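You operate a simulated robot arm through the tools that you are given. There is no shell and no other tool.

You run a simulated robot arm. Do the job below in one go: nothing can be reset, and whatever is moved stays where it is left.

TASK
Put the round green plug in well 75 and lock the blue turntable.
Fine: free the orange handle, turn well 75 to the yellow arrow, stand the plug in it, turn well 26 back to the arrow, lock the orange handle.

Only the result counts: the job must be done as asked and must still hold three seconds after the hand-in. Knocking over, shifting, dropping, spilling or breaking anything else fails it.

THE ROBOT
A 5-joint arm with a three-finger gripper, fixed in place. Base frame: the origin is on the floor under the middle of its stand, x ahead of it, y to its left, z up. Readings come in mm, rad, newtons and seconds.
With the tool pointing down near the work surface it reaches from about 320 to 660 mm from the base axis. Its first joint turns from -2.897 to 2.897 rad. The tool tilts only in the upright plane through the base axis and itself; it spins freely about its own axis. Payload 1.37 kg.
Tool frame: the origin (TCP) lies between the finger pads and is the grasp point; the fingertips stand 16 mm ahead of it; z points along the fingers, y is the line along which they close. The gripper opens to 101 mm; its body begins 82 mm behind the TCP.
Orientation is that of the tool frame in the base frame, as a unit quaternion [w, x, y, z]. With the fingers straight down and closing along the base's y, the tool's x points along the base's -x, its y along +y and its z along -z.

THE INTERFACE
- The arm moves only by the tool send_rows. Its argument "plan" is a list of rows, each a list of 7 numbers: the shift along the base's x, y, z in mm, then the turn, a rotation vector about the base's x, y, z in rad, then the gripper command, from -1 (shut) to 1 (fully open), values between in proportion. In form: [[x, y, z, wx, wy, wz, fingers], ...]. A call has 1 to 20 rows; each row shifts and turns the commanded pose from where the row before left it. Rows are played at 5 a second. More than 50 mm and 0.15 rad between two rows, or a gripper value outside its range, and nothing of the call is played. A pose out of reach is approached as far as the arm can. The call stops where the force on the tool passes 40 N (or 10 N more than at its start, if that is more) or the arm is blocked; 0.2 s more then pass. The fingers move at their own pace (about 45 mm/s each) and stop on an object; they squeeze with about 26 N. The grip force told is the motor's: it shows also when the fingers shut on nothing. Time passes only in rows, and 0.2 s behind the last, so rows that do not move let the fingers close. The reply holds the time, the measured pose of the TCP, the force on the tool along the base axes, the opening and the grip force, in the units named above and with some noise, with the torque about the TCP (base axes, N m) and any sound that the robot's microphone picked up.
- Cameras (640 x 400 px; columns grow to the right, rows downward): "scene" is fixed at [49.3, 498.9, 1433.9]; the picture's right is [-0.61, -0.79, 0.00], its down [-0.39, 0.30, -0.87] and it looks along [0.69, -0.53, -0.50] (base axes); focal length 313 px, centre (320, 200). "wrist" rides on the gripper at [72, 20, -104] in the tool frame; the picture's right is [-0.26, 0.96, 0.00], its down [-0.76, -0.21, -0.62] and it looks along [-0.60, -0.16, 0.78] (tool axes); focal length 265 px, centre (320, 200). There is no depth. A picture from a camera that has moved, and an enlarged one, comes with that camera's place and axes in the base frame and with its lens.
- grab_frame(camera): a new picture of that camera. The clock stands still meanwhile.
- slide_trunk(by): slides the trunk up (or, below 0, down) by that many mm; the arm rides with it, the base frame stays. It gives what a move gives, with no picture.
- zoom(camera, box): a new picture of the part [left, top, right, bottom] of that camera's present view, enlarged. The clock stands still meanwhile.
- finish_job(): hands the job in; it is judged then, once.

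Places have to be worked out from the pictures, the camera data and where the tool is seen. Open the gripper and draw the arm clear of the work before you hand the job in, unless the task says otherwise.

The tools are called after ">>>" by a JSON object that holds its "method" and its "body". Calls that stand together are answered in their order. send_rows: Moves the arm, as the interface text tells. Its arguments: {"type":"object","properties":{"plan":{"type":"array"}},"required":["plan"]} The other tools are called the same way: slide_trunk (by) moves the trunk up or down; grab_frame (camera) takes a picture; zoom (camera, box) takes an enlarged picture of a part of a camera's view; finish_job () hands the job in.

At the start:

```text
clock: 0.0
tcp_pos: [454.8, -99.7, 1235.9]
tool_rot: [-0.001, 0.0, 1.0, -0.001]
ft_force: [0.3, -0.3, -0.4]
moment: [-0.01, -0.01, -0.02]
opening: 100.7
gripper_force: 0.0
trunk travel left (down, up): [-525.0, 65.0]
```

scene: 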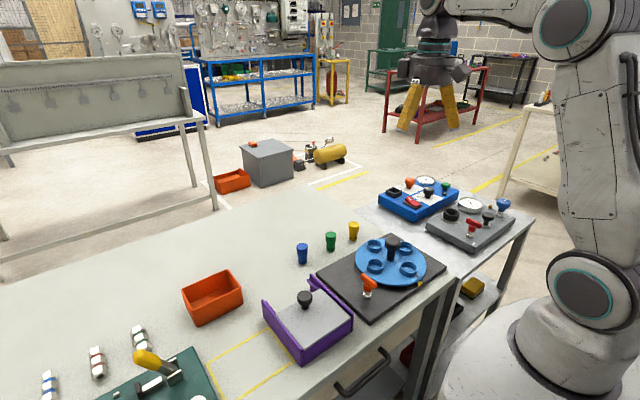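
wrist: 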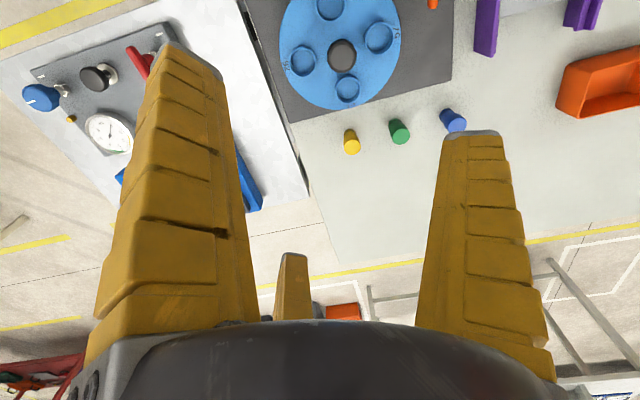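

I start by taking enlarged views of the turntable, the handle and the plugs to locate them.

>>> {"method": "zoom", "body": {"camera": "scene", "box": [280, 200, 480, 325]}}

>>> {"method": "zoom", "body": {"camera": "wrist", "box": [240, 0, 480, 150]}}

```text
3.20 times, centred on (380, 262) of scene
camera zoom: at [49.3, 498.9, 1433.9], right [-0.61, -0.79, 0.0], down [-0.39, 0.3, -0.87], along [0.69, -0.53, -0.5], focal length 1002 px, centre (128, 0)
```

zoom: 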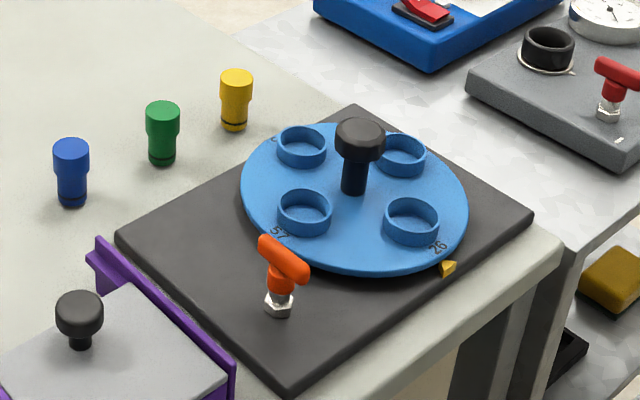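

```text
2.67 times, centred on (360, 75) of wrist
camera zoom: at [382.7, -80.3, 1340.6], right [0.26, 0.96, 0.0], down [0.76, -0.21, 0.62], along [0.6, -0.16, -0.78], focal length 708 px, centre (213, 533)
```

zoom: 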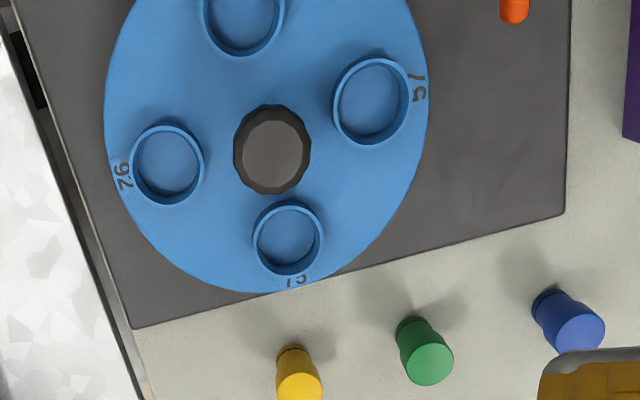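

The turntable knob triangulates to about (463, -68, 924) and the green plug base to about (626, 11, 825). I look closer at the labels, the arrow and the handle.

>>> {"method": "zoom", "body": {"camera": "scene", "box": [340, 230, 436, 290]}}

>>> {"method": "zoom", "body": {"camera": "scene", "box": [345, 260, 393, 305]}}

>>> {"method": "zoom", "body": {"camera": "scene", "box": [280, 210, 376, 270]}}

>>> {"method": "zoom", "body": {"camera": "wrist", "box": [300, 60, 396, 120]}}

```text
6.67 times, centred on (388, 260) of scene
camera zoom: at [49.3, 498.9, 1433.9], right [-0.61, -0.79, 0.0], down [-0.39, 0.3, -0.87], along [0.69, -0.53, -0.5], focal length 2086 px, centre (-133, -200)
```

zoom: 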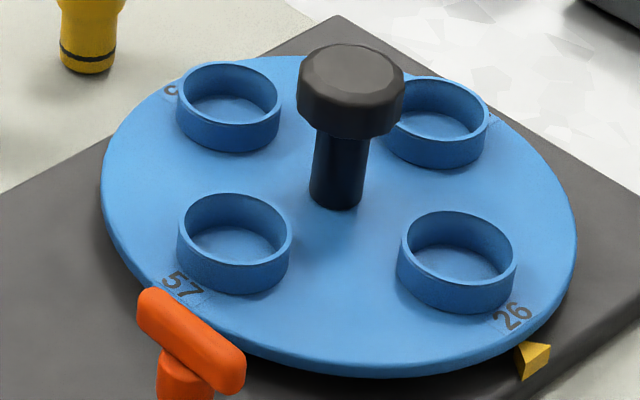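

```text
8.89 times, centred on (369, 282) of scene
camera zoom: at [49.3, 498.9, 1433.9], right [-0.61, -0.79, 0.0], down [-0.39, 0.3, -0.87], along [0.69, -0.53, -0.5], focal length 2782 px, centre (-116, -533)
```

zoom: 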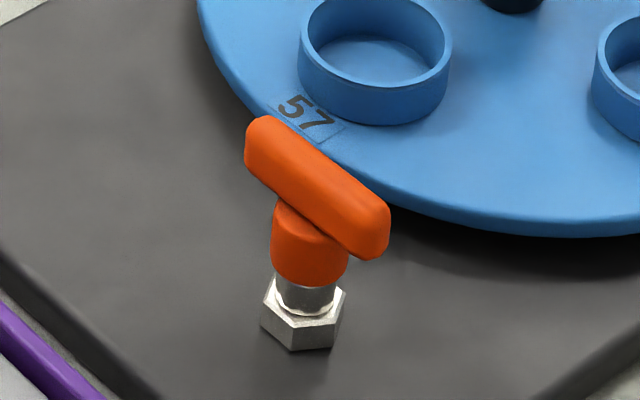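

```text
6.67 times, centred on (328, 240) of scene
camera zoom: at [49.3, 498.9, 1433.9], right [-0.61, -0.79, 0.0], down [-0.39, 0.3, -0.87], along [0.69, -0.53, -0.5], focal length 2086 px, centre (267, -67)
```

zoom: 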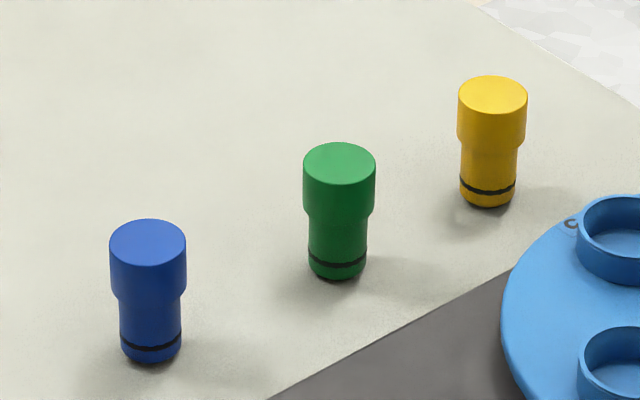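

```text
6.67 times, centred on (348, 90) of wrist
camera zoom: at [382.7, -80.3, 1340.6], right [0.26, 0.96, 0.0], down [0.76, -0.21, 0.62], along [0.6, -0.16, -0.78], focal length 1769 px, centre (133, 933)
```

zoom: 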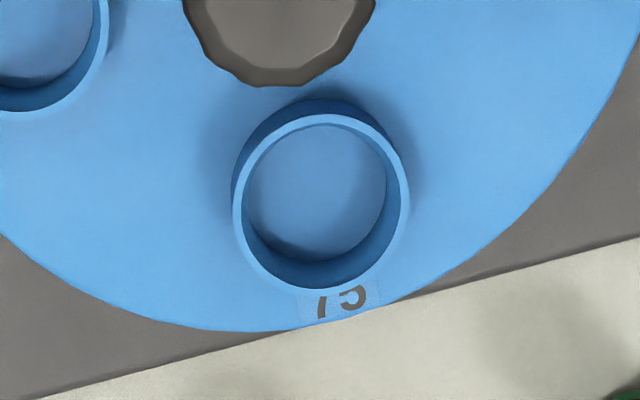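

The bottom label in the wrist view is partly hidden, so I still need to see which well carries 75. I look at the gripper fingers' layout and at the far well before moving.

>>> {"method": "zoom", "body": {"camera": "scene", "box": [370, 0, 498, 140]}}

>>> {"method": "zoom", "body": {"camera": "scene", "box": [300, 220, 460, 320]}}

>>> {"method": "zoom", "body": {"camera": "wrist", "box": [270, 0, 462, 120]}}

```text
2.86 times, centred on (434, 70) of scene
camera zoom: at [49.3, 498.9, 1433.9], right [-0.61, -0.79, 0.0], down [-0.39, 0.3, -0.87], along [0.69, -0.53, -0.5], focal length 894 px, centre (-6, 571)
```

zoom: 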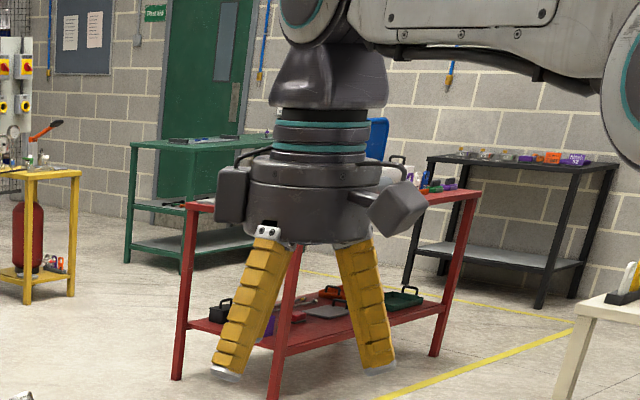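

```text
4.00 times, centred on (380, 270) of scene
camera zoom: at [49.3, 498.9, 1433.9], right [-0.61, -0.79, 0.0], down [-0.39, 0.3, -0.87], along [0.69, -0.53, -0.5], focal length 1252 px, centre (80, -80)
```

zoom: 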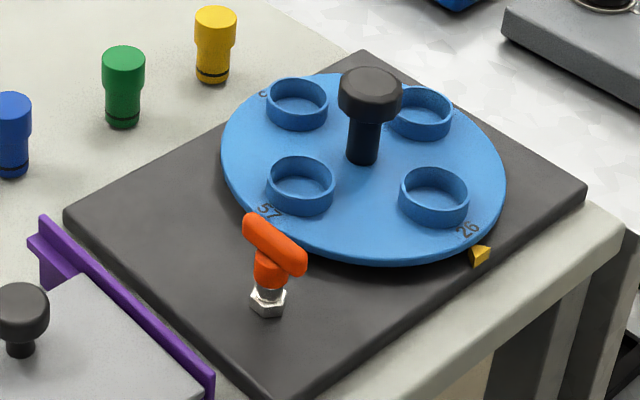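

```text
3.33 times, centred on (366, 60) of wrist
camera zoom: at [382.7, -80.3, 1340.6], right [0.26, 0.96, 0.0], down [0.76, -0.21, 0.62], along [0.6, -0.16, -0.78], focal length 885 px, centre (167, 667)
```

zoom: 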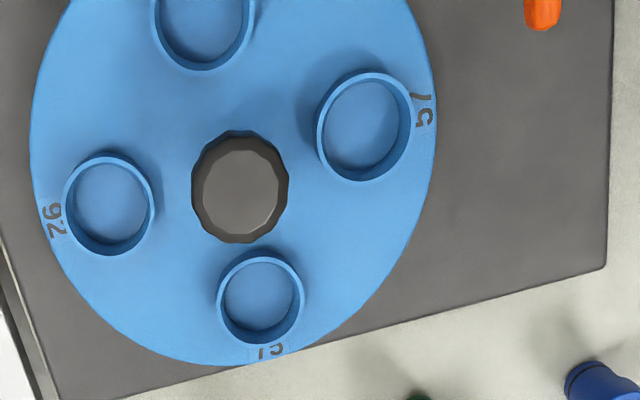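

The wells sit at about -x (label 26, by the arrow near (360, -65)), +y (57), +x (probably 75) and -y (probably 62), about 62 mm from the centre. I lower the trunk by 200 mm to get a closer look, which leaves the fingers near z = 1020, well above everything.

>>> {"method": "slide_trunk", "body": {"by": -200}}

>>> {"method": "grab_frame", "body": {"camera": "wrist"}}

>>> {"method": "grab_frame", "body": {"camera": "scene"}}

```text
clock: 2.2
tcp_pos: [454.5, -100.0, 1037.1]
tool_rot: [0.001, 0.0, 1.0, 0.001]
ft_force: [0.2, 0.5, 0.8]
moment: [0.04, 0.0, -0.02]
opening: 100.8
gripper_force: 0.0
trunk travel left (down, up): [-325.0, 265.0]
```

```text
taken
camera wrist: at [382.7, -80.3, 1140.7], right [0.26, 0.96, 0.0], down [0.76, -0.21, 0.62], along [0.6, -0.16, -0.78], focal length 265 px, centre (320, 200)
```

wrist: 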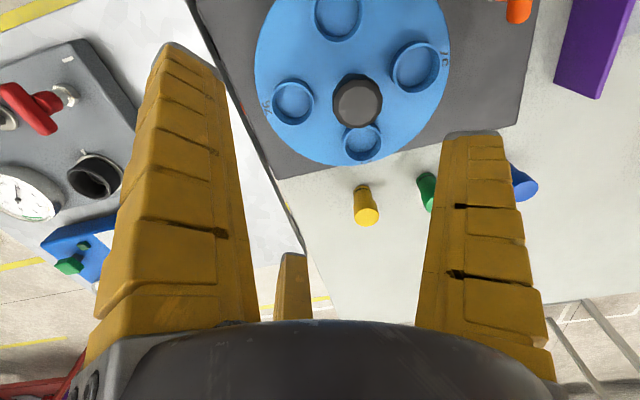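

```text
taken
```

scene: 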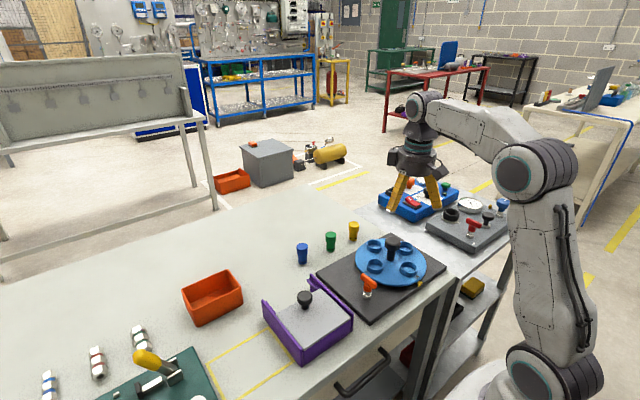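

The three fingers sit 120° apart (one at tool +y, two on the -y side) and close to the centre. I spin the tool half a turn while drifting to about (540, -20), at the same safe height, so the wrist camera looks back and sees the far label and the handle.

>>> {"method": "send_rows", "body": {"plan": [[4.3, 4, 0, 0, 0, 0.15, 1], [4.3, 4, 0, 0, 0, 0.15, 1], [4.3, 4, 0, 0, 0, 0.15, 1], [4.3, 4, 0, 0, 0, 0.15, 1], [4.3, 4, 0, 0, 0, 0.15, 1], [4.3, 4, 0, 0, 0, 0.15, 1], [4.3, 4, 0, 0, 0, 0.15, 1], [4.3, 4, 0, 0, 0, 0.15, 1], [4.3, 4, 0, 0, 0, 0.15, 1], [4.3, 4, 0, 0, 0, 0.15, 1], [4.3, 4, 0, 0, 0, 0.15, 1], [4.3, 4, 0, 0, 0, 0.15, 1], [4.3, 4, 0, 0, 0, 0.15, 1], [4.3, 4, 0, 0, 0, 0.15, 1], [4.3, 4, 0, 0, 0, 0.15, 1], [4.3, 4, 0, 0, 0, 0.15, 1], [4.3, 4, 0, 0, 0, 0.15, 1], [4.3, 4, 0, 0, 0, 0.15, 1], [4.3, 4, 0, 0, 0, 0.15, 1], [4.3, 4, 0, 0, 0, 0.15, 1]]}}

>>> {"method": "send_rows", "body": {"plan": [[0, 0, 0, 0, 0, 0.1416, 1], [0, 0, 0, 0, 0, 0, 1]]}}

>>> {"method": "grab_frame", "body": {"camera": "wrist"}}

```text
clock: 6.4
tcp_pos: [539.9, -8.3, 1035.9]
tool_rot: [0.001, 0.997, -0.074, 0.0]
ft_force: [-0.8, 0.2, 0.4]
moment: [-0.01, -0.01, 0.02]
opening: 100.5
gripper_force: 0.1
out of reach, approached as far as the arm can: row 20
trunk travel left (down, up): [-325.0, 265.0]
```

```text
clock: 7.0
tcp_pos: [538.4, 49.3, 1036.8]
tool_rot: [0.0, 1.0, -0.015, 0.0]
ft_force: [-0.3, -0.4, -0.8]
moment: [0.0, 0.0, -0.01]
opening: 100.8
gripper_force: 0.1
out of reach, approached as far as the arm can: row 1
trunk travel left (down, up): [-325.0, 265.0]
```

```text
taken
camera wrist: at [608.9, 27.1, 1140.9], right [-0.29, -0.96, 0.0], down [-0.75, 0.23, 0.62], along [-0.59, 0.18, -0.78], focal length 265 px, centre (320, 200)
```

wrist: 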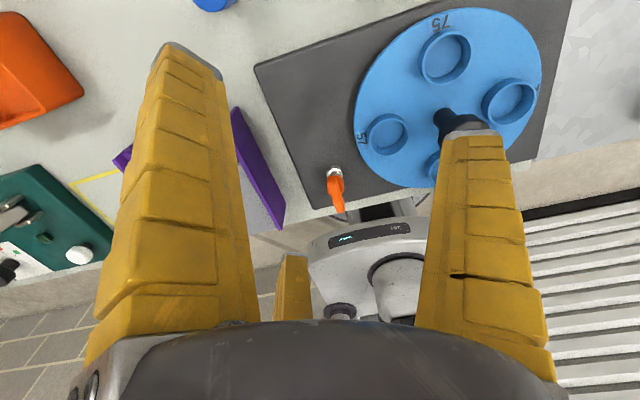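

The far (+x) well's label is now visible; I enlarge it and the handle to confirm.

>>> {"method": "zoom", "body": {"camera": "wrist", "box": [340, 0, 560, 140]}}

>>> {"method": "zoom", "body": {"camera": "wrist", "box": [250, 100, 430, 220]}}

```text
2.86 times, centred on (450, 70) of wrist
camera zoom: at [608.9, 27.1, 1140.9], right [-0.29, -0.96, 0.0], down [-0.75, 0.23, 0.62], along [-0.59, 0.18, -0.78], focal length 758 px, centre (-51, 571)
```

zoom: 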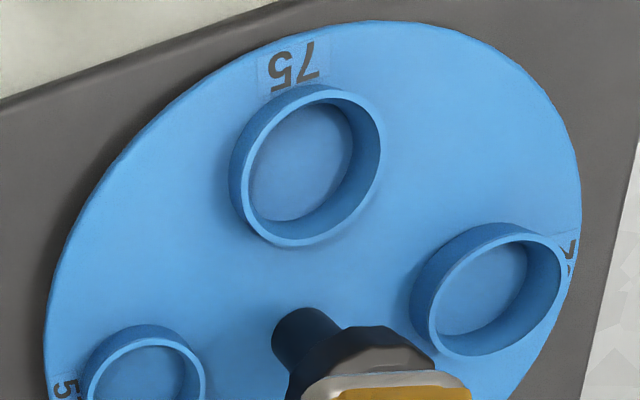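

```text
3.33 times, centred on (340, 160) of wrist
camera zoom: at [608.9, 27.1, 1140.9], right [-0.29, -0.96, 0.0], down [-0.75, 0.23, 0.62], along [-0.59, 0.18, -0.78], focal length 885 px, centre (253, 333)
```

zoom: 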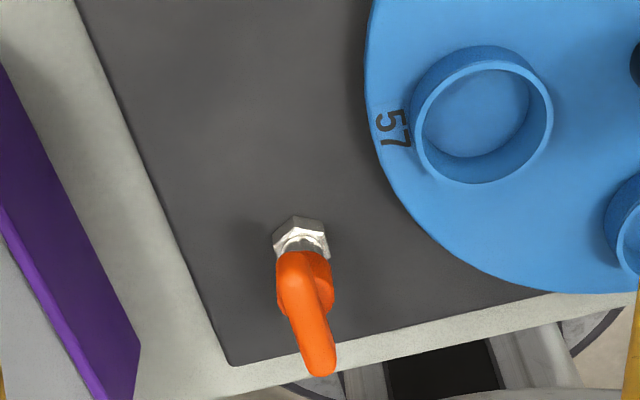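

Well 75 is confirmed at the +x side, at about (526, -70, 861); disc centre about (463, -70), well radius about 62. The spin has a stop near +3.0 rad, so I spin back to 0 and move to about (445, 50) to view the handle nearly from above.

>>> {"method": "send_rows", "body": {"plan": [[-4.7, 0, 0, 0, 0, -0.15, 1], [-4.7, 0, 0, 0, 0, -0.15, 1], [-4.7, 0, 0, 0, 0, -0.15, 1], [-4.7, 0, 0, 0, 0, -0.15, 1], [-4.7, 0, 0, 0, 0, -0.15, 1], [-4.7, 0, 0, 0, 0, -0.15, 1], [-4.7, 0, 0, 0, 0, -0.15, 1], [-4.7, 0, 0, 0, 0, -0.15, 1], [-4.7, 0, 0, 0, 0, -0.15, 1], [-4.7, 0, 0, 0, 0, -0.15, 1], [-4.7, 0, 0, 0, 0, -0.15, 1], [-4.7, 0, 0, 0, 0, -0.15, 1], [-4.7, 0, 0, 0, 0, -0.15, 1], [-4.7, 0, 0, 0, 0, -0.15, 1], [-4.7, 0, 0, 0, 0, -0.15, 1], [-4.7, 0, 0, 0, 0, -0.15, 1], [-4.7, 0, 0, 0, 0, -0.15, 1], [-4.7, 0, 0, 0, 0, -0.15, 1], [-4.7, 0, 0, 0, 0, -0.15, 1], [-4.7, 0, 0, 0, 0, -0.15, 1]]}}

```text
clock: 11.2
tcp_pos: [445.1, 49.2, 1037.2]
tool_rot: [-0.001, -0.07, 0.998, 0.0]
ft_force: [-0.1, -0.2, 0.3]
moment: [0.02, -0.02, 0.01]
opening: 100.5
gripper_force: 0.0
trunk travel left (down, up): [-325.0, 265.0]
```

Now at (445, 49) with a small leftover spin of 0.14 rad; I take that out and take a picture of the handle.

>>> {"method": "send_rows", "body": {"plan": [[0, 0, 0, 0, 0, -0.14, 1], [0, 0, 0, 0, 0, 0, 1]]}}

>>> {"method": "grab_frame", "body": {"camera": "wrist"}}

>>> {"method": "zoom", "body": {"camera": "wrist", "box": [250, 0, 442, 120]}}

```text
clock: 11.8
tcp_pos: [444.2, 47.9, 1036.6]
tool_rot: [0.0, 0.0, 1.0, 0.0]
ft_force: [-0.5, -0.6, -0.2]
moment: [0.01, 0.02, -0.03]
opening: 100.6
gripper_force: 0.1
trunk travel left (down, up): [-325.0, 265.0]
```

```text
taken
camera wrist: at [371.3, 67.5, 1140.9], right [0.27, 0.96, 0.0], down [0.76, -0.21, 0.62], along [0.6, -0.16, -0.78], focal length 265 px, centre (320, 200)
```

wrist: 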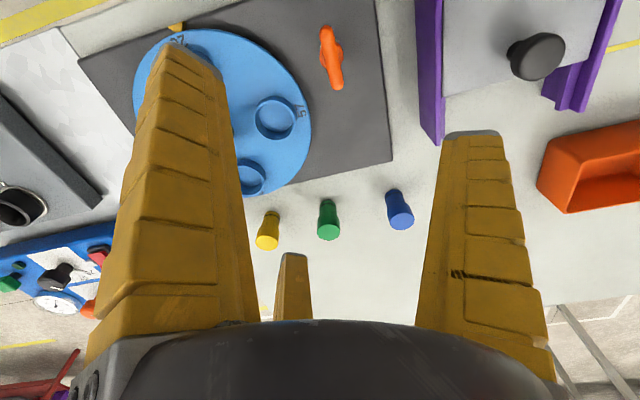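

```text
3.33 times, centred on (346, 60) of wrist
camera zoom: at [371.3, 67.5, 1140.9], right [0.27, 0.96, 0.0], down [0.76, -0.21, 0.62], along [0.6, -0.16, -0.78], focal length 885 px, centre (233, 667)
```

zoom: 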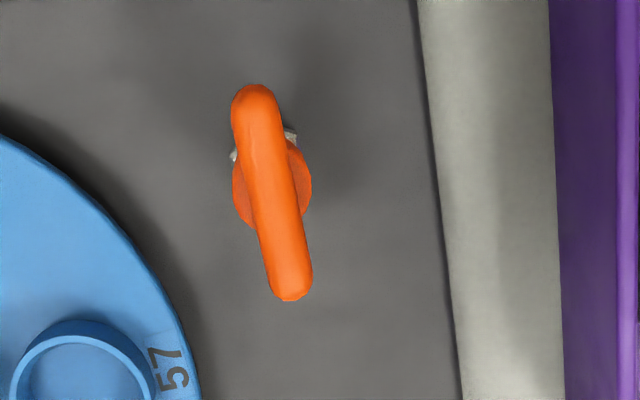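

From above, the bar of the orange handle runs from about (394, 67) to (444, 64) at z ≈ 891, nearly along x, about 11 mm wide. I move over it with the fingers half closed, tips about 25 mm above the bar, offset so that one finger comes on the +y side and two on the -y side.

>>> {"method": "send_rows", "body": {"plan": [[-6.4, 2.1, -20, 0, 0, -0.03, 0.19], [-6.4, 2.1, -20, 0, 0, -0.03, 0.19], [-6.4, 2.1, -20, 0, 0, 0, 0.19], [-6.3, 2.2, -20, 0, 0, 0, 0.19], [0, 0, -20, 0, 0, 0, 0.19], [0, 0, 0, 0, 0, 0, 0.19]]}}

>>> {"method": "grab_frame", "body": {"camera": "wrist"}}

>>> {"method": "zoom", "body": {"camera": "scene", "box": [320, 220, 416, 310]}}

```text
clock: 13.2
tcp_pos: [419.7, 54.5, 936.8]
tool_rot: [0.0, 0.03, 1.0, 0.0]
ft_force: [0.2, 0.1, -0.1]
moment: [0.0, 0.0, 0.01]
opening: 63.7
gripper_force: 2.3
trunk travel left (down, up): [-325.0, 265.0]
```

```text
taken
camera wrist: at [347.7, 78.8, 1041.0], right [0.32, 0.95, 0.0], down [0.74, -0.25, 0.62], along [0.59, -0.2, -0.78], focal length 265 px, centre (320, 200)
```

wrist: 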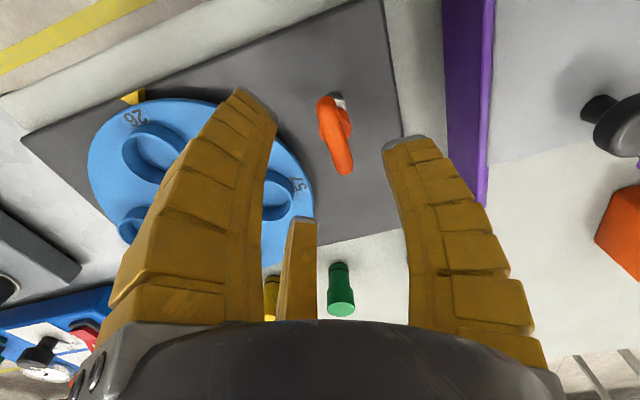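

```text
4.44 times, centred on (368, 265) of scene
camera zoom: at [49.3, 498.9, 1433.9], right [-0.61, -0.79, 0.0], down [-0.39, 0.3, -0.87], along [0.69, -0.53, -0.5], focal length 1391 px, centre (107, -89)
```

zoom: 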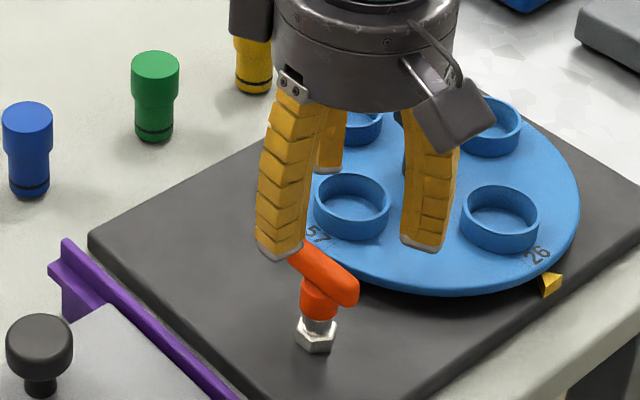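

The fingers are open about 60 mm above the bar. I enlarge the wrist view to refine the bar's place relative to the fingers.

>>> {"method": "zoom", "body": {"camera": "wrist", "box": [224, 70, 432, 230]}}

```text
2.50 times, centred on (328, 150) of wrist
camera zoom: at [347.7, 78.8, 1041.0], right [0.32, 0.95, 0.0], down [0.74, -0.25, 0.62], along [0.59, -0.2, -0.78], focal length 664 px, centre (300, 325)
```

zoom: 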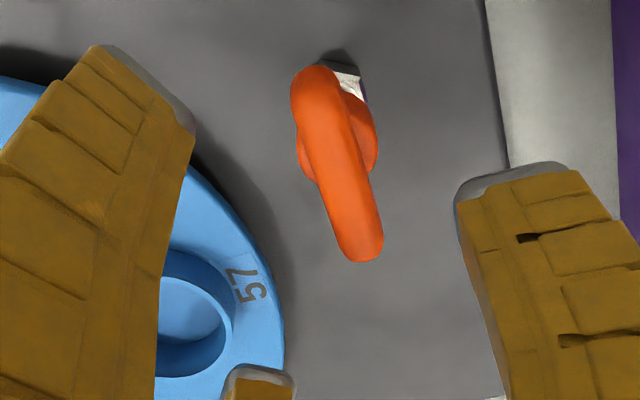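

The bar centre checks out at about (419, 65), z ≈ 890. I descend 39 mm with the fingers straddling the bar (tips near z = 882).

>>> {"method": "send_rows", "body": {"plan": [[0, 1, -10, 0, 0, 0, 0.19], [0, 0.5, -10, 0, 0, 0, 0.19], [0, 0, -10, 0, 0, 0, 0.19], [0, 0, -9, 0, 0, 0, 0.19], [0, 0, 0, 0, 0, 0, 0.19]]}}

>>> {"method": "grab_frame", "body": {"camera": "wrist"}}

>>> {"method": "zoom", "body": {"camera": "scene", "box": [320, 220, 416, 310]}}

```text
clock: 14.4
tcp_pos: [418.1, 55.8, 897.0]
tool_rot: [0.0, 0.03, 1.0, 0.0]
ft_force: [0.2, -0.1, 0.4]
moment: [0.02, -0.05, 0.01]
opening: 63.3
gripper_force: 2.6
trunk travel left (down, up): [-325.0, 265.0]
```

```text
taken
camera wrist: at [347.9, 80.6, 1001.6], right [0.32, 0.95, 0.0], down [0.74, -0.25, 0.62], along [0.59, -0.2, -0.78], focal length 265 px, centre (320, 200)
```

wrist: 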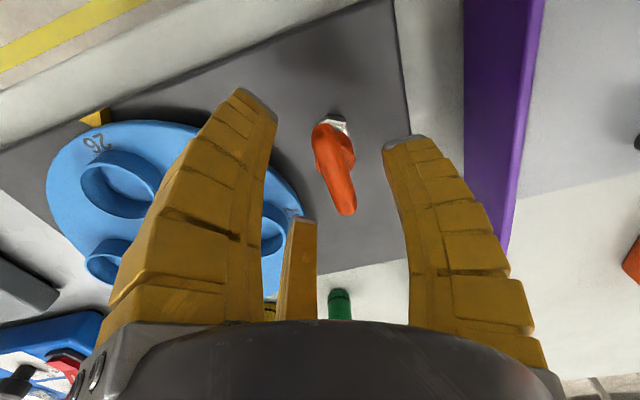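

```text
4.44 times, centred on (368, 265) of scene
camera zoom: at [49.3, 498.9, 1433.9], right [-0.61, -0.79, 0.0], down [-0.39, 0.3, -0.87], along [0.69, -0.53, -0.5], focal length 1391 px, centre (107, -89)
```

zoom: 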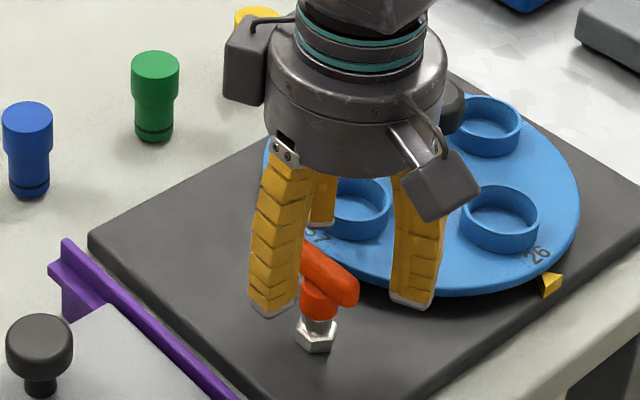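

The fingers straddle the bar with no contact force. I close in two steps, watching the side force.

>>> {"method": "send_rows", "body": {"plan": [[0, 0, 0, 0, 0, 0, -0.2], [0, 0, 0, 0, 0, 0, -0.35], [0, 0, 0, 0, 0, 0, -0.35]]}}

>>> {"method": "zoom", "body": {"camera": "wrist", "box": [224, 70, 432, 230]}}

```text
clock: 15.2
tcp_pos: [420.5, 57.1, 897.9]
tool_rot: [0.0, 0.03, 1.0, 0.0]
ft_force: [0.6, -0.8, -0.8]
moment: [0.0, 0.01, -0.01]
opening: 37.5
gripper_force: 3.2
trunk travel left (down, up): [-325.0, 265.0]
```

```text
2.50 times, centred on (328, 150) of wrist
camera zoom: at [347.9, 80.7, 1001.7], right [0.32, 0.95, 0.0], down [0.74, -0.25, 0.62], along [0.59, -0.2, -0.78], focal length 664 px, centre (300, 325)
```

zoom: 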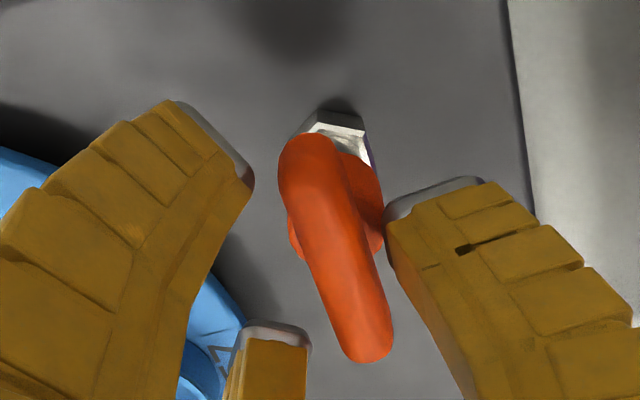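

The +y finger is almost touching while the other two still have about 6 mm. I shift 3.3 mm to +y to centre the grip and then close fully.

>>> {"method": "send_rows", "body": {"plan": [[0, 3.3, 0, 0, 0, 0, -0.35], [0, 0, 0, 0, 0, 0, -0.5], [0, 0, 0, 0, 0, 0, -1], [0, 0, 0, 0, 0, 0, -1], [0, 0, 0, 0, 0, 0, -1]]}}

>>> {"method": "zoom", "body": {"camera": "wrist", "box": [224, 70, 432, 230]}}

```text
clock: 16.4
tcp_pos: [419.2, 60.3, 897.7]
tool_rot: [0.0, 0.03, 1.0, 0.001]
ft_force: [-2.0, 1.9, 4.1]
moment: [0.11, 0.21, -0.01]
opening: 16.4
gripper_force: 27.7
trunk travel left (down, up): [-325.0, 265.0]
```

```text
2.50 times, centred on (328, 150) of wrist
camera zoom: at [347.2, 84.3, 1001.4], right [0.32, 0.95, 0.0], down [0.74, -0.25, 0.62], along [0.59, -0.2, -0.78], focal length 664 px, centre (300, 325)
```

zoom: 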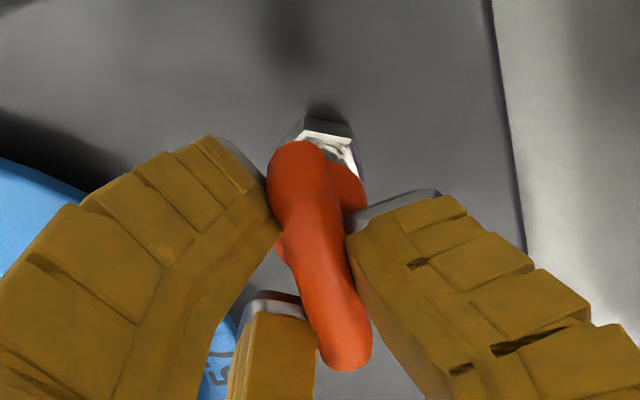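

The bar is held (opening 16, grip 28 N, little side load). I test turning with a small step counter-clockwise and read the torque.

>>> {"method": "send_rows", "body": {"plan": [[0, 0, 0, 0, 0, 0.05, -1], [0, 0, 0, 0, 0, 0.05, -1], [0, 0, 0, 0, 0, 0, -1]]}}

```text
clock: 17.2
tcp_pos: [418.7, 60.6, 897.0]
tool_rot: [0.001, -0.02, 1.0, 0.0]
ft_force: [1.2, -4.1, 4.1]
moment: [0.06, 0.25, -0.79]
opening: 15.5
gripper_force: 27.9
trunk travel left (down, up): [-325.0, 265.0]
```

A resisting torque of about 0.8 N m showed up; I look whether the handle moved with the fingers.

>>> {"method": "zoom", "body": {"camera": "wrist", "box": [224, 70, 432, 230]}}

>>> {"method": "zoom", "body": {"camera": "scene", "box": [320, 220, 416, 310]}}

```text
2.50 times, centred on (328, 150) of wrist
camera zoom: at [345.5, 76.6, 1001.6], right [0.23, 0.97, 0.0], down [0.76, -0.18, 0.62], along [0.61, -0.14, -0.78], focal length 664 px, centre (300, 325)
```

zoom: 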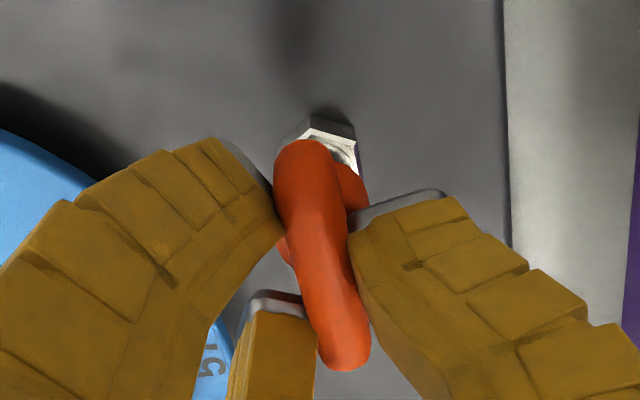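

```text
4.44 times, centred on (368, 265) of scene
camera zoom: at [49.3, 498.9, 1433.9], right [-0.61, -0.79, 0.0], down [-0.39, 0.3, -0.87], along [0.69, -0.53, -0.5], focal length 1391 px, centre (107, -89)
```

zoom: 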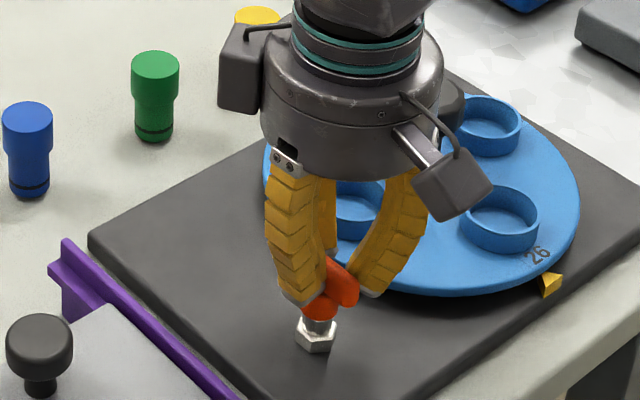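

The handle seems to have followed partly. I turn back and a little clockwise to compare the torque in the other direction.

>>> {"method": "send_rows", "body": {"plan": [[0, 0, 0, 0, 0, -0.05, -1], [0, 0, 0, 0, 0, -0.05, -1], [0, 0, 0, 0, 0, 0, -1]]}}

>>> {"method": "send_rows", "body": {"plan": [[0, 0, 0, 0, 0, -0.05, -1], [0, 0, 0, 0, 0, -0.05, -1], [0, 0, 0, 0, 0, 0, -1]]}}

>>> {"method": "zoom", "body": {"camera": "wrist", "box": [224, 70, 432, 230]}}

```text
clock: 18.0
tcp_pos: [418.3, 60.8, 897.9]
tool_rot: [0.0, 0.029, 1.0, 0.0]
ft_force: [-2.7, -8.3, 3.6]
moment: [-0.01, -0.03, 0.04]
opening: 15.7
gripper_force: 28.1
trunk travel left (down, up): [-325.0, 265.0]
```

```text
clock: 18.8
tcp_pos: [417.8, 61.1, 896.7]
tool_rot: [-0.001, 0.079, 0.997, 0.0]
ft_force: [-6.3, -5.2, 3.5]
moment: [0.07, 0.03, 0.04]
opening: 15.2
gripper_force: 28.3
trunk travel left (down, up): [-325.0, 265.0]
```

```text
2.50 times, centred on (328, 150) of wrist
camera zoom: at [349.6, 91.3, 1001.7], right [0.41, 0.91, 0.0], down [0.71, -0.32, 0.62], along [0.56, -0.26, -0.78], focal length 664 px, centre (300, 325)
```

zoom: 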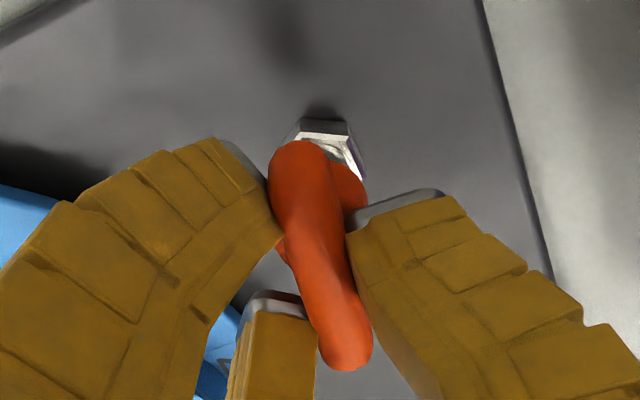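

Clockwise the handle follows with almost no torque, while counter-clockwise it meets a stop, so freeing it means turning clockwise. I continue clockwise, orbiting the TCP about the handle axis at about (419, 65).

>>> {"method": "send_rows", "body": {"plan": [[-0.74, 0.14, 0, 0, 0, -0.15, -1], [-0.71, 0.23, 0, 0, 0, -0.15, -1], [-0.66, 0.35, 0, 0, 0, -0.15, -1], [0, 0, 0, 0, 0, 0, -1]]}}

```text
clock: 19.8
tcp_pos: [416.0, 61.1, 897.8]
tool_rot: [0.0, 0.301, 0.954, 0.0]
ft_force: [-3.8, -4.5, -1.1]
moment: [0.01, -0.04, -0.03]
opening: 15.4
gripper_force: 27.5
trunk travel left (down, up): [-325.0, 265.0]
```

Turning stays free of torque. I go on in the same way.

>>> {"method": "send_rows", "body": {"plan": [[-0.61, 0.44, 0, 0, 0, -0.15, -1], [-0.54, 0.52, 0, 0, 0, -0.15, -1], [-0.45, 0.6, 0, 0, 0, -0.15, -1], [0, 0, 0, 0, 0, 0, -1]]}}

>>> {"method": "zoom", "body": {"camera": "wrist", "box": [224, 70, 432, 230]}}

```text
clock: 20.8
tcp_pos: [414.7, 64.6, 896.4]
tool_rot: [0.0, 0.507, 0.862, 0.0]
ft_force: [-5.2, -2.3, -2.7]
moment: [-0.02, -0.07, 0.0]
opening: 14.4
gripper_force: 27.8
trunk travel left (down, up): [-325.0, 265.0]
```

```text
2.50 times, centred on (328, 150) of wrist
camera zoom: at [396.4, 135.9, 1001.9], right [0.97, 0.24, 0.0], down [0.19, -0.76, 0.62], along [0.15, -0.6, -0.78], focal length 664 px, centre (300, 325)
```

zoom: 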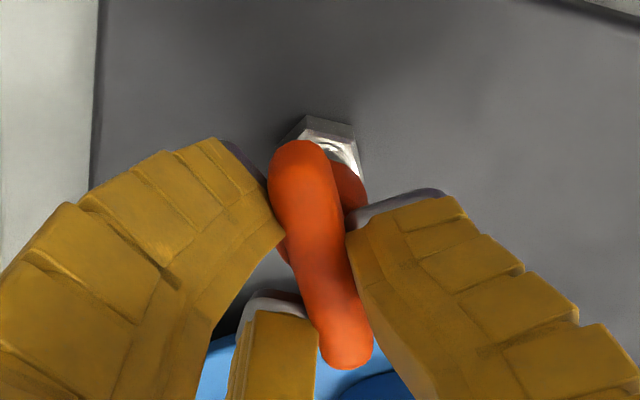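

The handle follows cleanly (about 57° turned). I continue towards 90°.

>>> {"method": "send_rows", "body": {"plan": [[-0.35, 0.66, 0, 0, 0, -0.15, -1], [-0.26, 0.7, 0, 0, 0, -0.15, -1], [-0.14, 0.74, 0, 0, 0, -0.15, -1], [0, 0, 0, 0, 0, 0, -1]]}}

>>> {"method": "send_rows", "body": {"plan": [[0, 0.3, 0, 0, 0, -0.06, -1], [0, 0.3, 0, 0, 0, -0.06, -1], [0, 0, 0, 0, 0, 0, -1]]}}

```text
clock: 21.8
tcp_pos: [415.3, 66.6, 898.5]
tool_rot: [-0.001, 0.685, 0.729, 0.0]
ft_force: [-1.6, -0.9, -2.3]
moment: [-0.03, -0.06, -0.03]
opening: 14.4
gripper_force: 27.9
trunk travel left (down, up): [-325.0, 265.0]
```

```text
clock: 22.6
tcp_pos: [414.0, 65.6, 897.5]
tool_rot: [0.0, 0.727, 0.686, -0.001]
ft_force: [-2.6, 0.0, 2.0]
moment: [-0.26, -0.05, 0.82]
opening: 14.4
gripper_force: 28.0
trunk travel left (down, up): [-325.0, 265.0]
```

A stop with 0.8 N m torque appears at about 90°, so the handle is at its other end. I ease the twist off, open the fingers and lift straight up.

>>> {"method": "send_rows", "body": {"plan": [[0, 0, 0, 0, 0, 0.05, -1], [0, 0, 0, 0, 0, 0, -1], [0, 0, 0, 0, 0, 0, -0.4], [0, 0, 0, 0, 0, 0, 0.19], [0, 0, 0, 0, 0, 0, 0.19], [0, 0, 0, 0, 0, 0, 0.19], [0, 0, 0, 0, 0, 0, 0.19]]}}

>>> {"method": "grab_frame", "body": {"camera": "wrist"}}

```text
clock: 24.2
tcp_pos: [414.5, 65.0, 897.7]
tool_rot: [0.0, 0.709, 0.705, 0.0]
ft_force: [0.0, 0.0, 0.5]
moment: [-0.03, -0.02, 0.0]
opening: 63.2
gripper_force: 1.9
trunk travel left (down, up): [-325.0, 265.0]
```

```text
taken
camera wrist: at [434.3, 137.5, 1001.5], right [0.96, -0.27, 0.0], down [-0.21, -0.75, 0.62], along [-0.17, -0.6, -0.78], focal length 265 px, centre (320, 200)
```

wrist: 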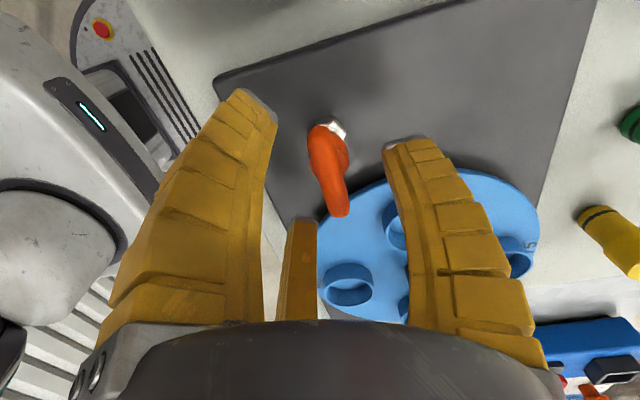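

The handle bar now points along y towards the disc and the fingers are off it. I lift 90 mm and move over the turntable's knob at about (463, -70).

>>> {"method": "send_rows", "body": {"plan": [[0, 0, 20, 0, 0, 0, 0.3], [0, 0, 25, 0, 0, 0, 0.4], [0, 0, 25, 0, 0, 0, 0.6], [0, 0, 20, 0, 0, 0, 0.6], [12, -34, 0, 0, 0, 0, 0.6], [12, -34, 0, 0, 0, 0, 0.6], [12, -34, 0, 0, 0, 0, 0.6], [12.5, -33, 0, 0, 0, 0, 0.6], [0, 0, 0, 0, 0, 0, 0.6]]}}

>>> {"method": "grab_frame", "body": {"camera": "wrist"}}

>>> {"method": "zoom", "body": {"camera": "scene", "box": [300, 200, 460, 310]}}

```text
clock: 26.2
tcp_pos: [464.5, -69.6, 986.6]
tool_rot: [0.0, 0.709, 0.705, 0.0]
ft_force: [0.0, 0.5, 0.6]
moment: [0.03, 0.0, 0.0]
opening: 83.0
gripper_force: 2.1
trunk travel left (down, up): [-325.0, 265.0]
```

```text
taken
camera wrist: at [483.7, 2.5, 1091.1], right [0.96, -0.27, 0.0], down [-0.21, -0.75, 0.62], along [-0.17, -0.6, -0.78], focal length 265 px, centre (320, 200)
```

wrist: 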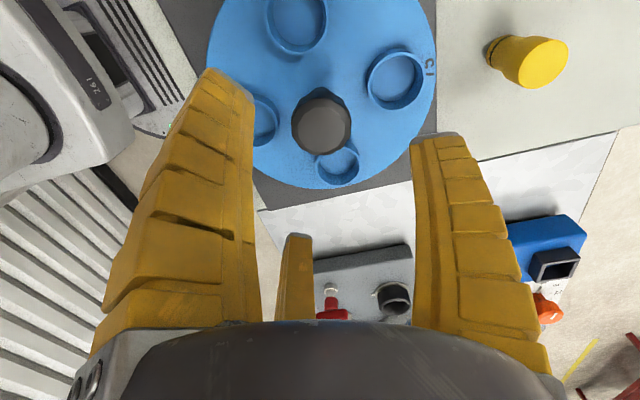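

```text
3.64 times, centred on (380, 255) of scene
camera zoom: at [49.3, 498.9, 1433.9], right [-0.61, -0.79, 0.0], down [-0.39, 0.3, -0.87], along [0.69, -0.53, -0.5], focal length 1138 px, centre (102, 0)
```

zoom: 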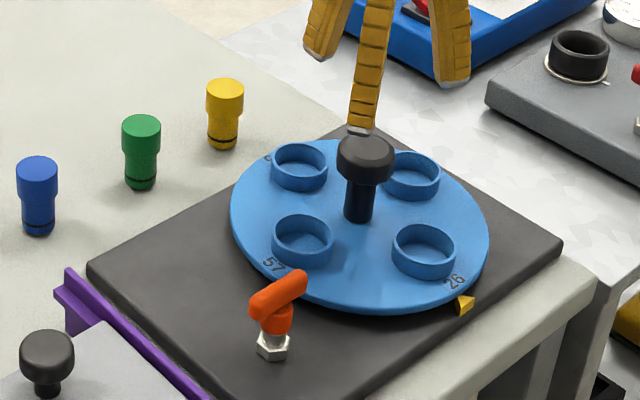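

The handle has swung and the knob is below the tool. I enlarge the wrist view to pin down the knob's centre and height.

>>> {"method": "zoom", "body": {"camera": "wrist", "box": [224, 70, 432, 200]}}

>>> {"method": "zoom", "body": {"camera": "scene", "box": [360, 215, 440, 265]}}

```text
3.08 times, centred on (328, 135) of wrist
camera zoom: at [483.7, 2.5, 1091.1], right [0.96, -0.27, 0.0], down [-0.21, -0.75, 0.62], along [-0.17, -0.6, -0.78], focal length 817 px, centre (295, 400)
```

zoom: 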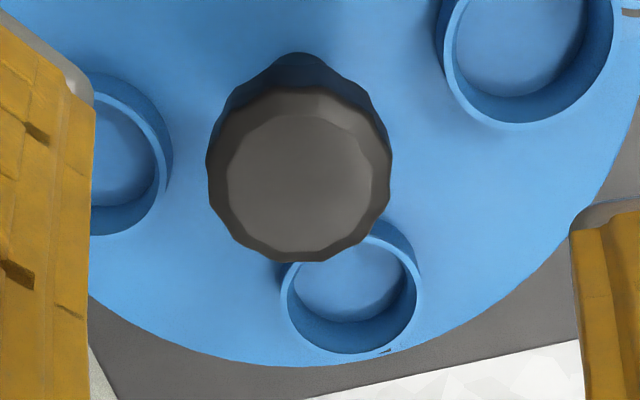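

```text
8.00 times, centred on (400, 240) of scene
camera zoom: at [49.3, 498.9, 1433.9], right [-0.61, -0.79, 0.0], down [-0.39, 0.3, -0.87], along [0.69, -0.53, -0.5], focal length 2504 px, centre (-320, -120)
```

zoom: 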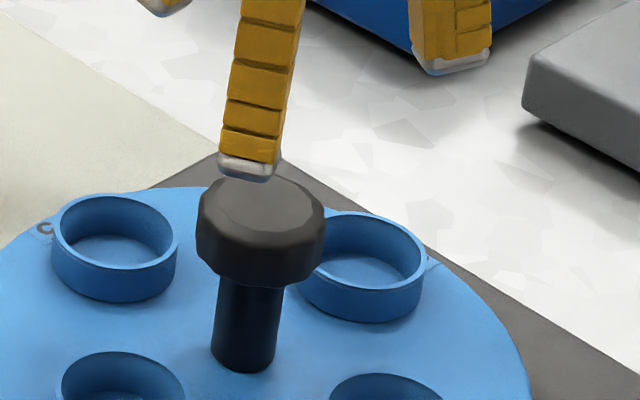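

The knob top comes out at about (464, -70, 918), head about 42 mm across. I descend around it to TCP z ≈ 909 and close on it.

>>> {"method": "send_rows", "body": {"plan": [[0, 0, -20, 0, 0, 0, 0.6], [0, 0, -20, 0, 0, 0, 0.6], [0, 0, -20, 0, 0, 0, 0.6], [0, 0, -17, 0, 0, 0, 0.6], [0, 0, 0, 0, 0, 0, 0.6]]}}

>>> {"method": "zoom", "body": {"camera": "wrist", "box": [204, 70, 444, 260]}}

```text
clock: 27.4
tcp_pos: [464.4, -70.1, 912.5]
tool_rot: [0.0, 0.71, 0.704, 0.001]
ft_force: [-0.5, 0.8, 0.3]
moment: [0.02, 0.01, -0.05]
opening: 83.0
gripper_force: 1.5
trunk travel left (down, up): [-325.0, 265.0]
```

```text
2.11 times, centred on (324, 165) of wrist
camera zoom: at [484.1, 2.6, 1015.7], right [0.96, -0.27, 0.0], down [-0.21, -0.75, 0.62], along [-0.17, -0.6, -0.78], focal length 559 px, centre (312, 274)
```

zoom: 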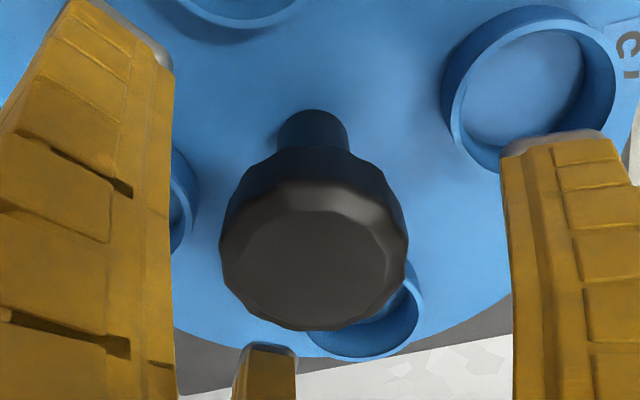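

The knob is centred between the fingers (top centre computes to (464.6, -69.6)). I close on it.

>>> {"method": "send_rows", "body": {"plan": [[0, 0, -2, 0, 0, 0, 0.2], [0, 0, 0, 0, 0, 0, -0.1], [0, 0, 0, 0, 0, 0, -1], [0, 0, 0, 0, 0, 0, -1], [0, 0, 0, 0, 0, 0, -1]]}}

>>> {"method": "zoom", "body": {"camera": "wrist", "box": [204, 70, 444, 260]}}

```text
clock: 28.6
tcp_pos: [464.1, -70.0, 911.5]
tool_rot: [0.002, 0.709, 0.705, 0.001]
ft_force: [2.6, -1.8, 9.4]
moment: [-0.05, -0.25, -0.02]
opening: 35.8
gripper_force: 28.1
trunk travel left (down, up): [-325.0, 265.0]
```

```text
2.11 times, centred on (324, 165) of wrist
camera zoom: at [483.9, 2.2, 1015.2], right [0.96, -0.27, 0.0], down [-0.22, -0.75, 0.62], along [-0.17, -0.6, -0.78], focal length 559 px, centre (312, 274)
```

zoom: 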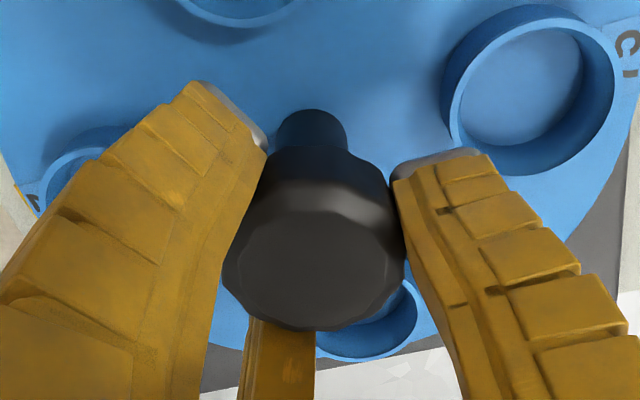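

The knob is held. I test a small counter-clockwise turn and read the torque.

>>> {"method": "send_rows", "body": {"plan": [[0, 0, 0, 0, 0, 0.05, -1], [0, 0, 0, 0, 0, 0.05, -1], [0, 0, 0, 0, 0, 0, -1]]}}

>>> {"method": "zoom", "body": {"camera": "wrist", "box": [204, 70, 444, 260]}}

>>> {"method": "zoom", "body": {"camera": "scene", "box": [300, 200, 460, 310]}}

```text
clock: 29.4
tcp_pos: [464.7, -70.5, 909.6]
tool_rot: [0.002, 0.674, 0.739, 0.002]
ft_force: [9.9, -6.2, 18.8]
moment: [-0.16, -0.02, 0.03]
opening: 37.4
gripper_force: 28.2
trunk travel left (down, up): [-325.0, 265.0]
```

```text
2.11 times, centred on (324, 165) of wrist
camera zoom: at [476.4, 3.8, 1014.6], right [0.98, -0.17, 0.0], down [-0.14, -0.77, 0.62], along [-0.1, -0.61, -0.78], focal length 559 px, centre (312, 274)
```

zoom: 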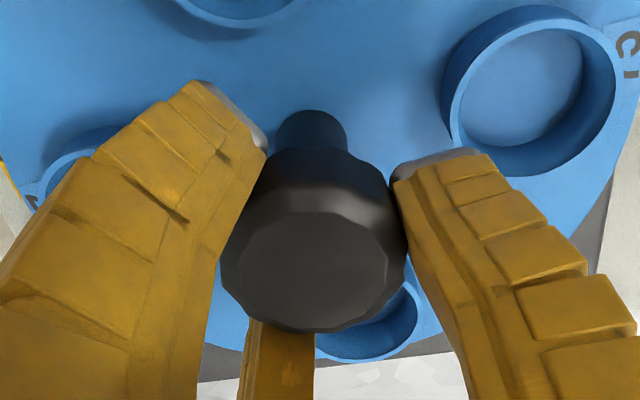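

```text
3.64 times, centred on (380, 255) of scene
camera zoom: at [49.3, 498.9, 1433.9], right [-0.61, -0.79, 0.0], down [-0.39, 0.3, -0.87], along [0.69, -0.53, -0.5], focal length 1138 px, centre (102, 0)
```

zoom: 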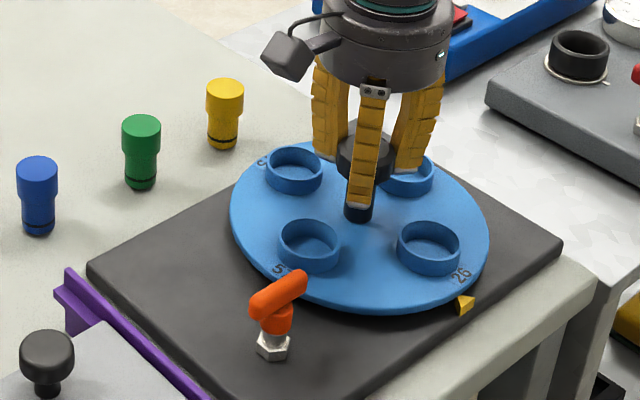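

The turntable follows freely (torque 0.03 N m), so the handle has released it. Side and vertical loads are building up, so I relieve them slightly and continue turning in small batches.

>>> {"method": "send_rows", "body": {"plan": [[0.5, -0.3, 1.5, 0, 0, 0.1, -1], [0.3, -0.3, 0.5, 0, 0, 0.1, -1], [0, 0, 0, 0, 0, 0.1, -1], [0, 0, 0, 0, 0, 0, -1]]}}

```text
clock: 30.4
tcp_pos: [464.9, -69.1, 911.6]
tool_rot: [0.0, 0.555, 0.832, 0.001]
ft_force: [9.8, -2.4, 12.4]
moment: [0.05, -0.2, 0.05]
opening: 36.1
gripper_force: 27.2
trunk travel left (down, up): [-325.0, 265.0]
```

Turning is smooth; forces are moderate. I continue another part of the half-turn with small relief steps.

>>> {"method": "send_rows", "body": {"plan": [[0.5, 0, 1, 0, 0, 0.12, -1], [0.3, 0, 0, 0, 0, 0.12, -1], [0, 0, 0, 0, 0, 0.12, -1], [0, 0, 0, 0, 0, 0.12, -1], [0, 0, 0, 0, 0, 0, -1]]}}

>>> {"method": "zoom", "body": {"camera": "scene", "box": [300, 200, 460, 310]}}

```text
clock: 31.6
tcp_pos: [464.6, -69.8, 911.2]
tool_rot: [-0.001, 0.342, 0.94, -0.001]
ft_force: [6.1, -0.6, 6.4]
moment: [-0.08, -0.13, 0.0]
opening: 35.0
gripper_force: 28.2
trunk travel left (down, up): [-325.0, 265.0]
```

```text
3.64 times, centred on (380, 255) of scene
camera zoom: at [49.3, 498.9, 1433.9], right [-0.61, -0.79, 0.0], down [-0.39, 0.3, -0.87], along [0.69, -0.53, -0.5], focal length 1138 px, centre (102, 0)
```

zoom: 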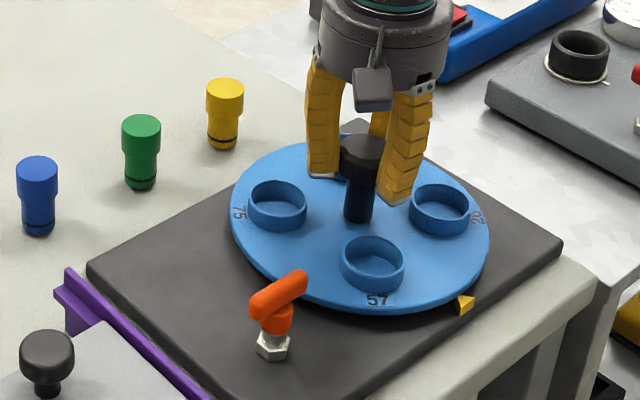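

The wells follow: 75 is coming round on the +y side. About 0.88 rad done, 2.26 to go; I continue.

>>> {"method": "send_rows", "body": {"plan": [[0.2, 0, 0.5, 0, 0, 0.14, -1], [0, 0, 0, 0, 0, 0.14, -1], [0, 0, 0, 0, 0, 0.14, -1], [0, 0, 0, 0, 0, 0.14, -1], [0, 0, 0, 0, 0, 0.14, -1], [0, 0, 0, 0, 0, 0, -1]]}}

>>> {"method": "send_rows", "body": {"plan": [[0, 0, 0, 0, 0, 0.14, -1], [0, 0, 0, 0, 0, 0.14, -1], [0, 0, 0, 0, 0, 0.14, -1], [0, 0, 0, 0, 0, 0.14, -1], [0, 0, 0, 0, 0, 0.14, -1], [0, 0, 0, 0, 0, 0, -1]]}}

```text
clock: 33.0
tcp_pos: [464.2, -69.8, 911.8]
tool_rot: [-0.001, -0.001, 1.0, 0.001]
ft_force: [-0.5, -6.7, -6.5]
moment: [-0.03, -0.03, 0.02]
opening: 32.7
gripper_force: 28.1
trunk travel left (down, up): [-325.0, 265.0]
```

```text
clock: 34.4
tcp_pos: [466.1, -69.6, 911.7]
tool_rot: [0.001, -0.344, 0.939, 0.0]
ft_force: [-4.4, -6.1, -0.8]
moment: [-0.25, 0.29, 0.05]
opening: 33.2
gripper_force: 27.9
trunk travel left (down, up): [-325.0, 265.0]
```

Spin is now +0.70 rad; 0.86 rad remain to complete the half-turn. I turn most of it and check the wells against the arrow.

>>> {"method": "send_rows", "body": {"plan": [[0, 0, 0, 0, 0, 0.14, -1], [0, 0, 0, 0, 0, 0.14, -1], [0, 0, 0, 0, 0, 0.14, -1], [0, 0, 0, 0, 0, 0.14, -1], [0, 0, 0, 0, 0, 0.14, -1], [0, 0, 0, 0, 0, 0.14, -1], [0, 0, 0, 0, 0, 0, -1]]}}

>>> {"method": "zoom", "body": {"camera": "scene", "box": [330, 215, 442, 300]}}

>>> {"method": "grab_frame", "body": {"camera": "wrist"}}

```text
clock: 36.0
tcp_pos: [464.5, -68.9, 912.3]
tool_rot: [0.0, -0.697, 0.717, 0.001]
ft_force: [-5.8, -5.0, -8.0]
moment: [-0.05, 0.04, 0.11]
opening: 32.6
gripper_force: 28.2
trunk travel left (down, up): [-325.0, 265.0]
```

```text
4.71 times, centred on (386, 258) of scene
camera zoom: at [49.3, 498.9, 1433.9], right [-0.61, -0.79, 0.0], down [-0.39, 0.3, -0.87], along [0.69, -0.53, -0.5], focal length 1473 px, centre (9, -71)
```

zoom: 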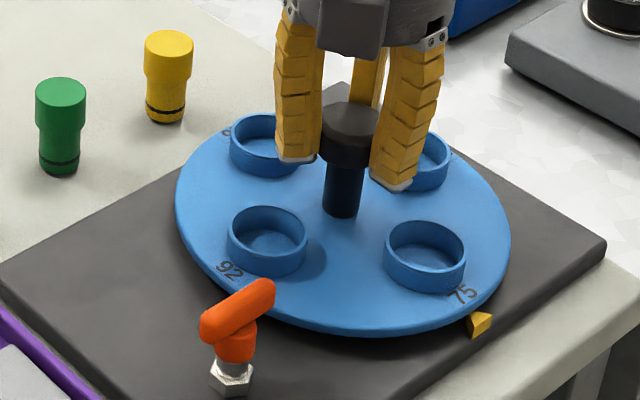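

```text
taken
camera wrist: at [442.3, -141.4, 1016.1], right [-0.96, 0.29, 0.0], down [0.23, 0.75, 0.62], along [0.18, 0.59, -0.78], focal length 265 px, centre (320, 200)
```

wrist: 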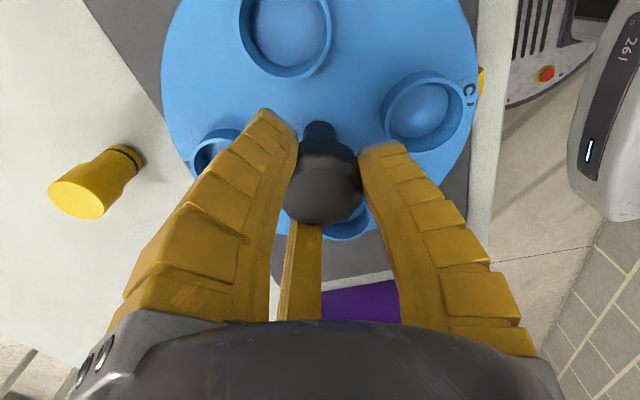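

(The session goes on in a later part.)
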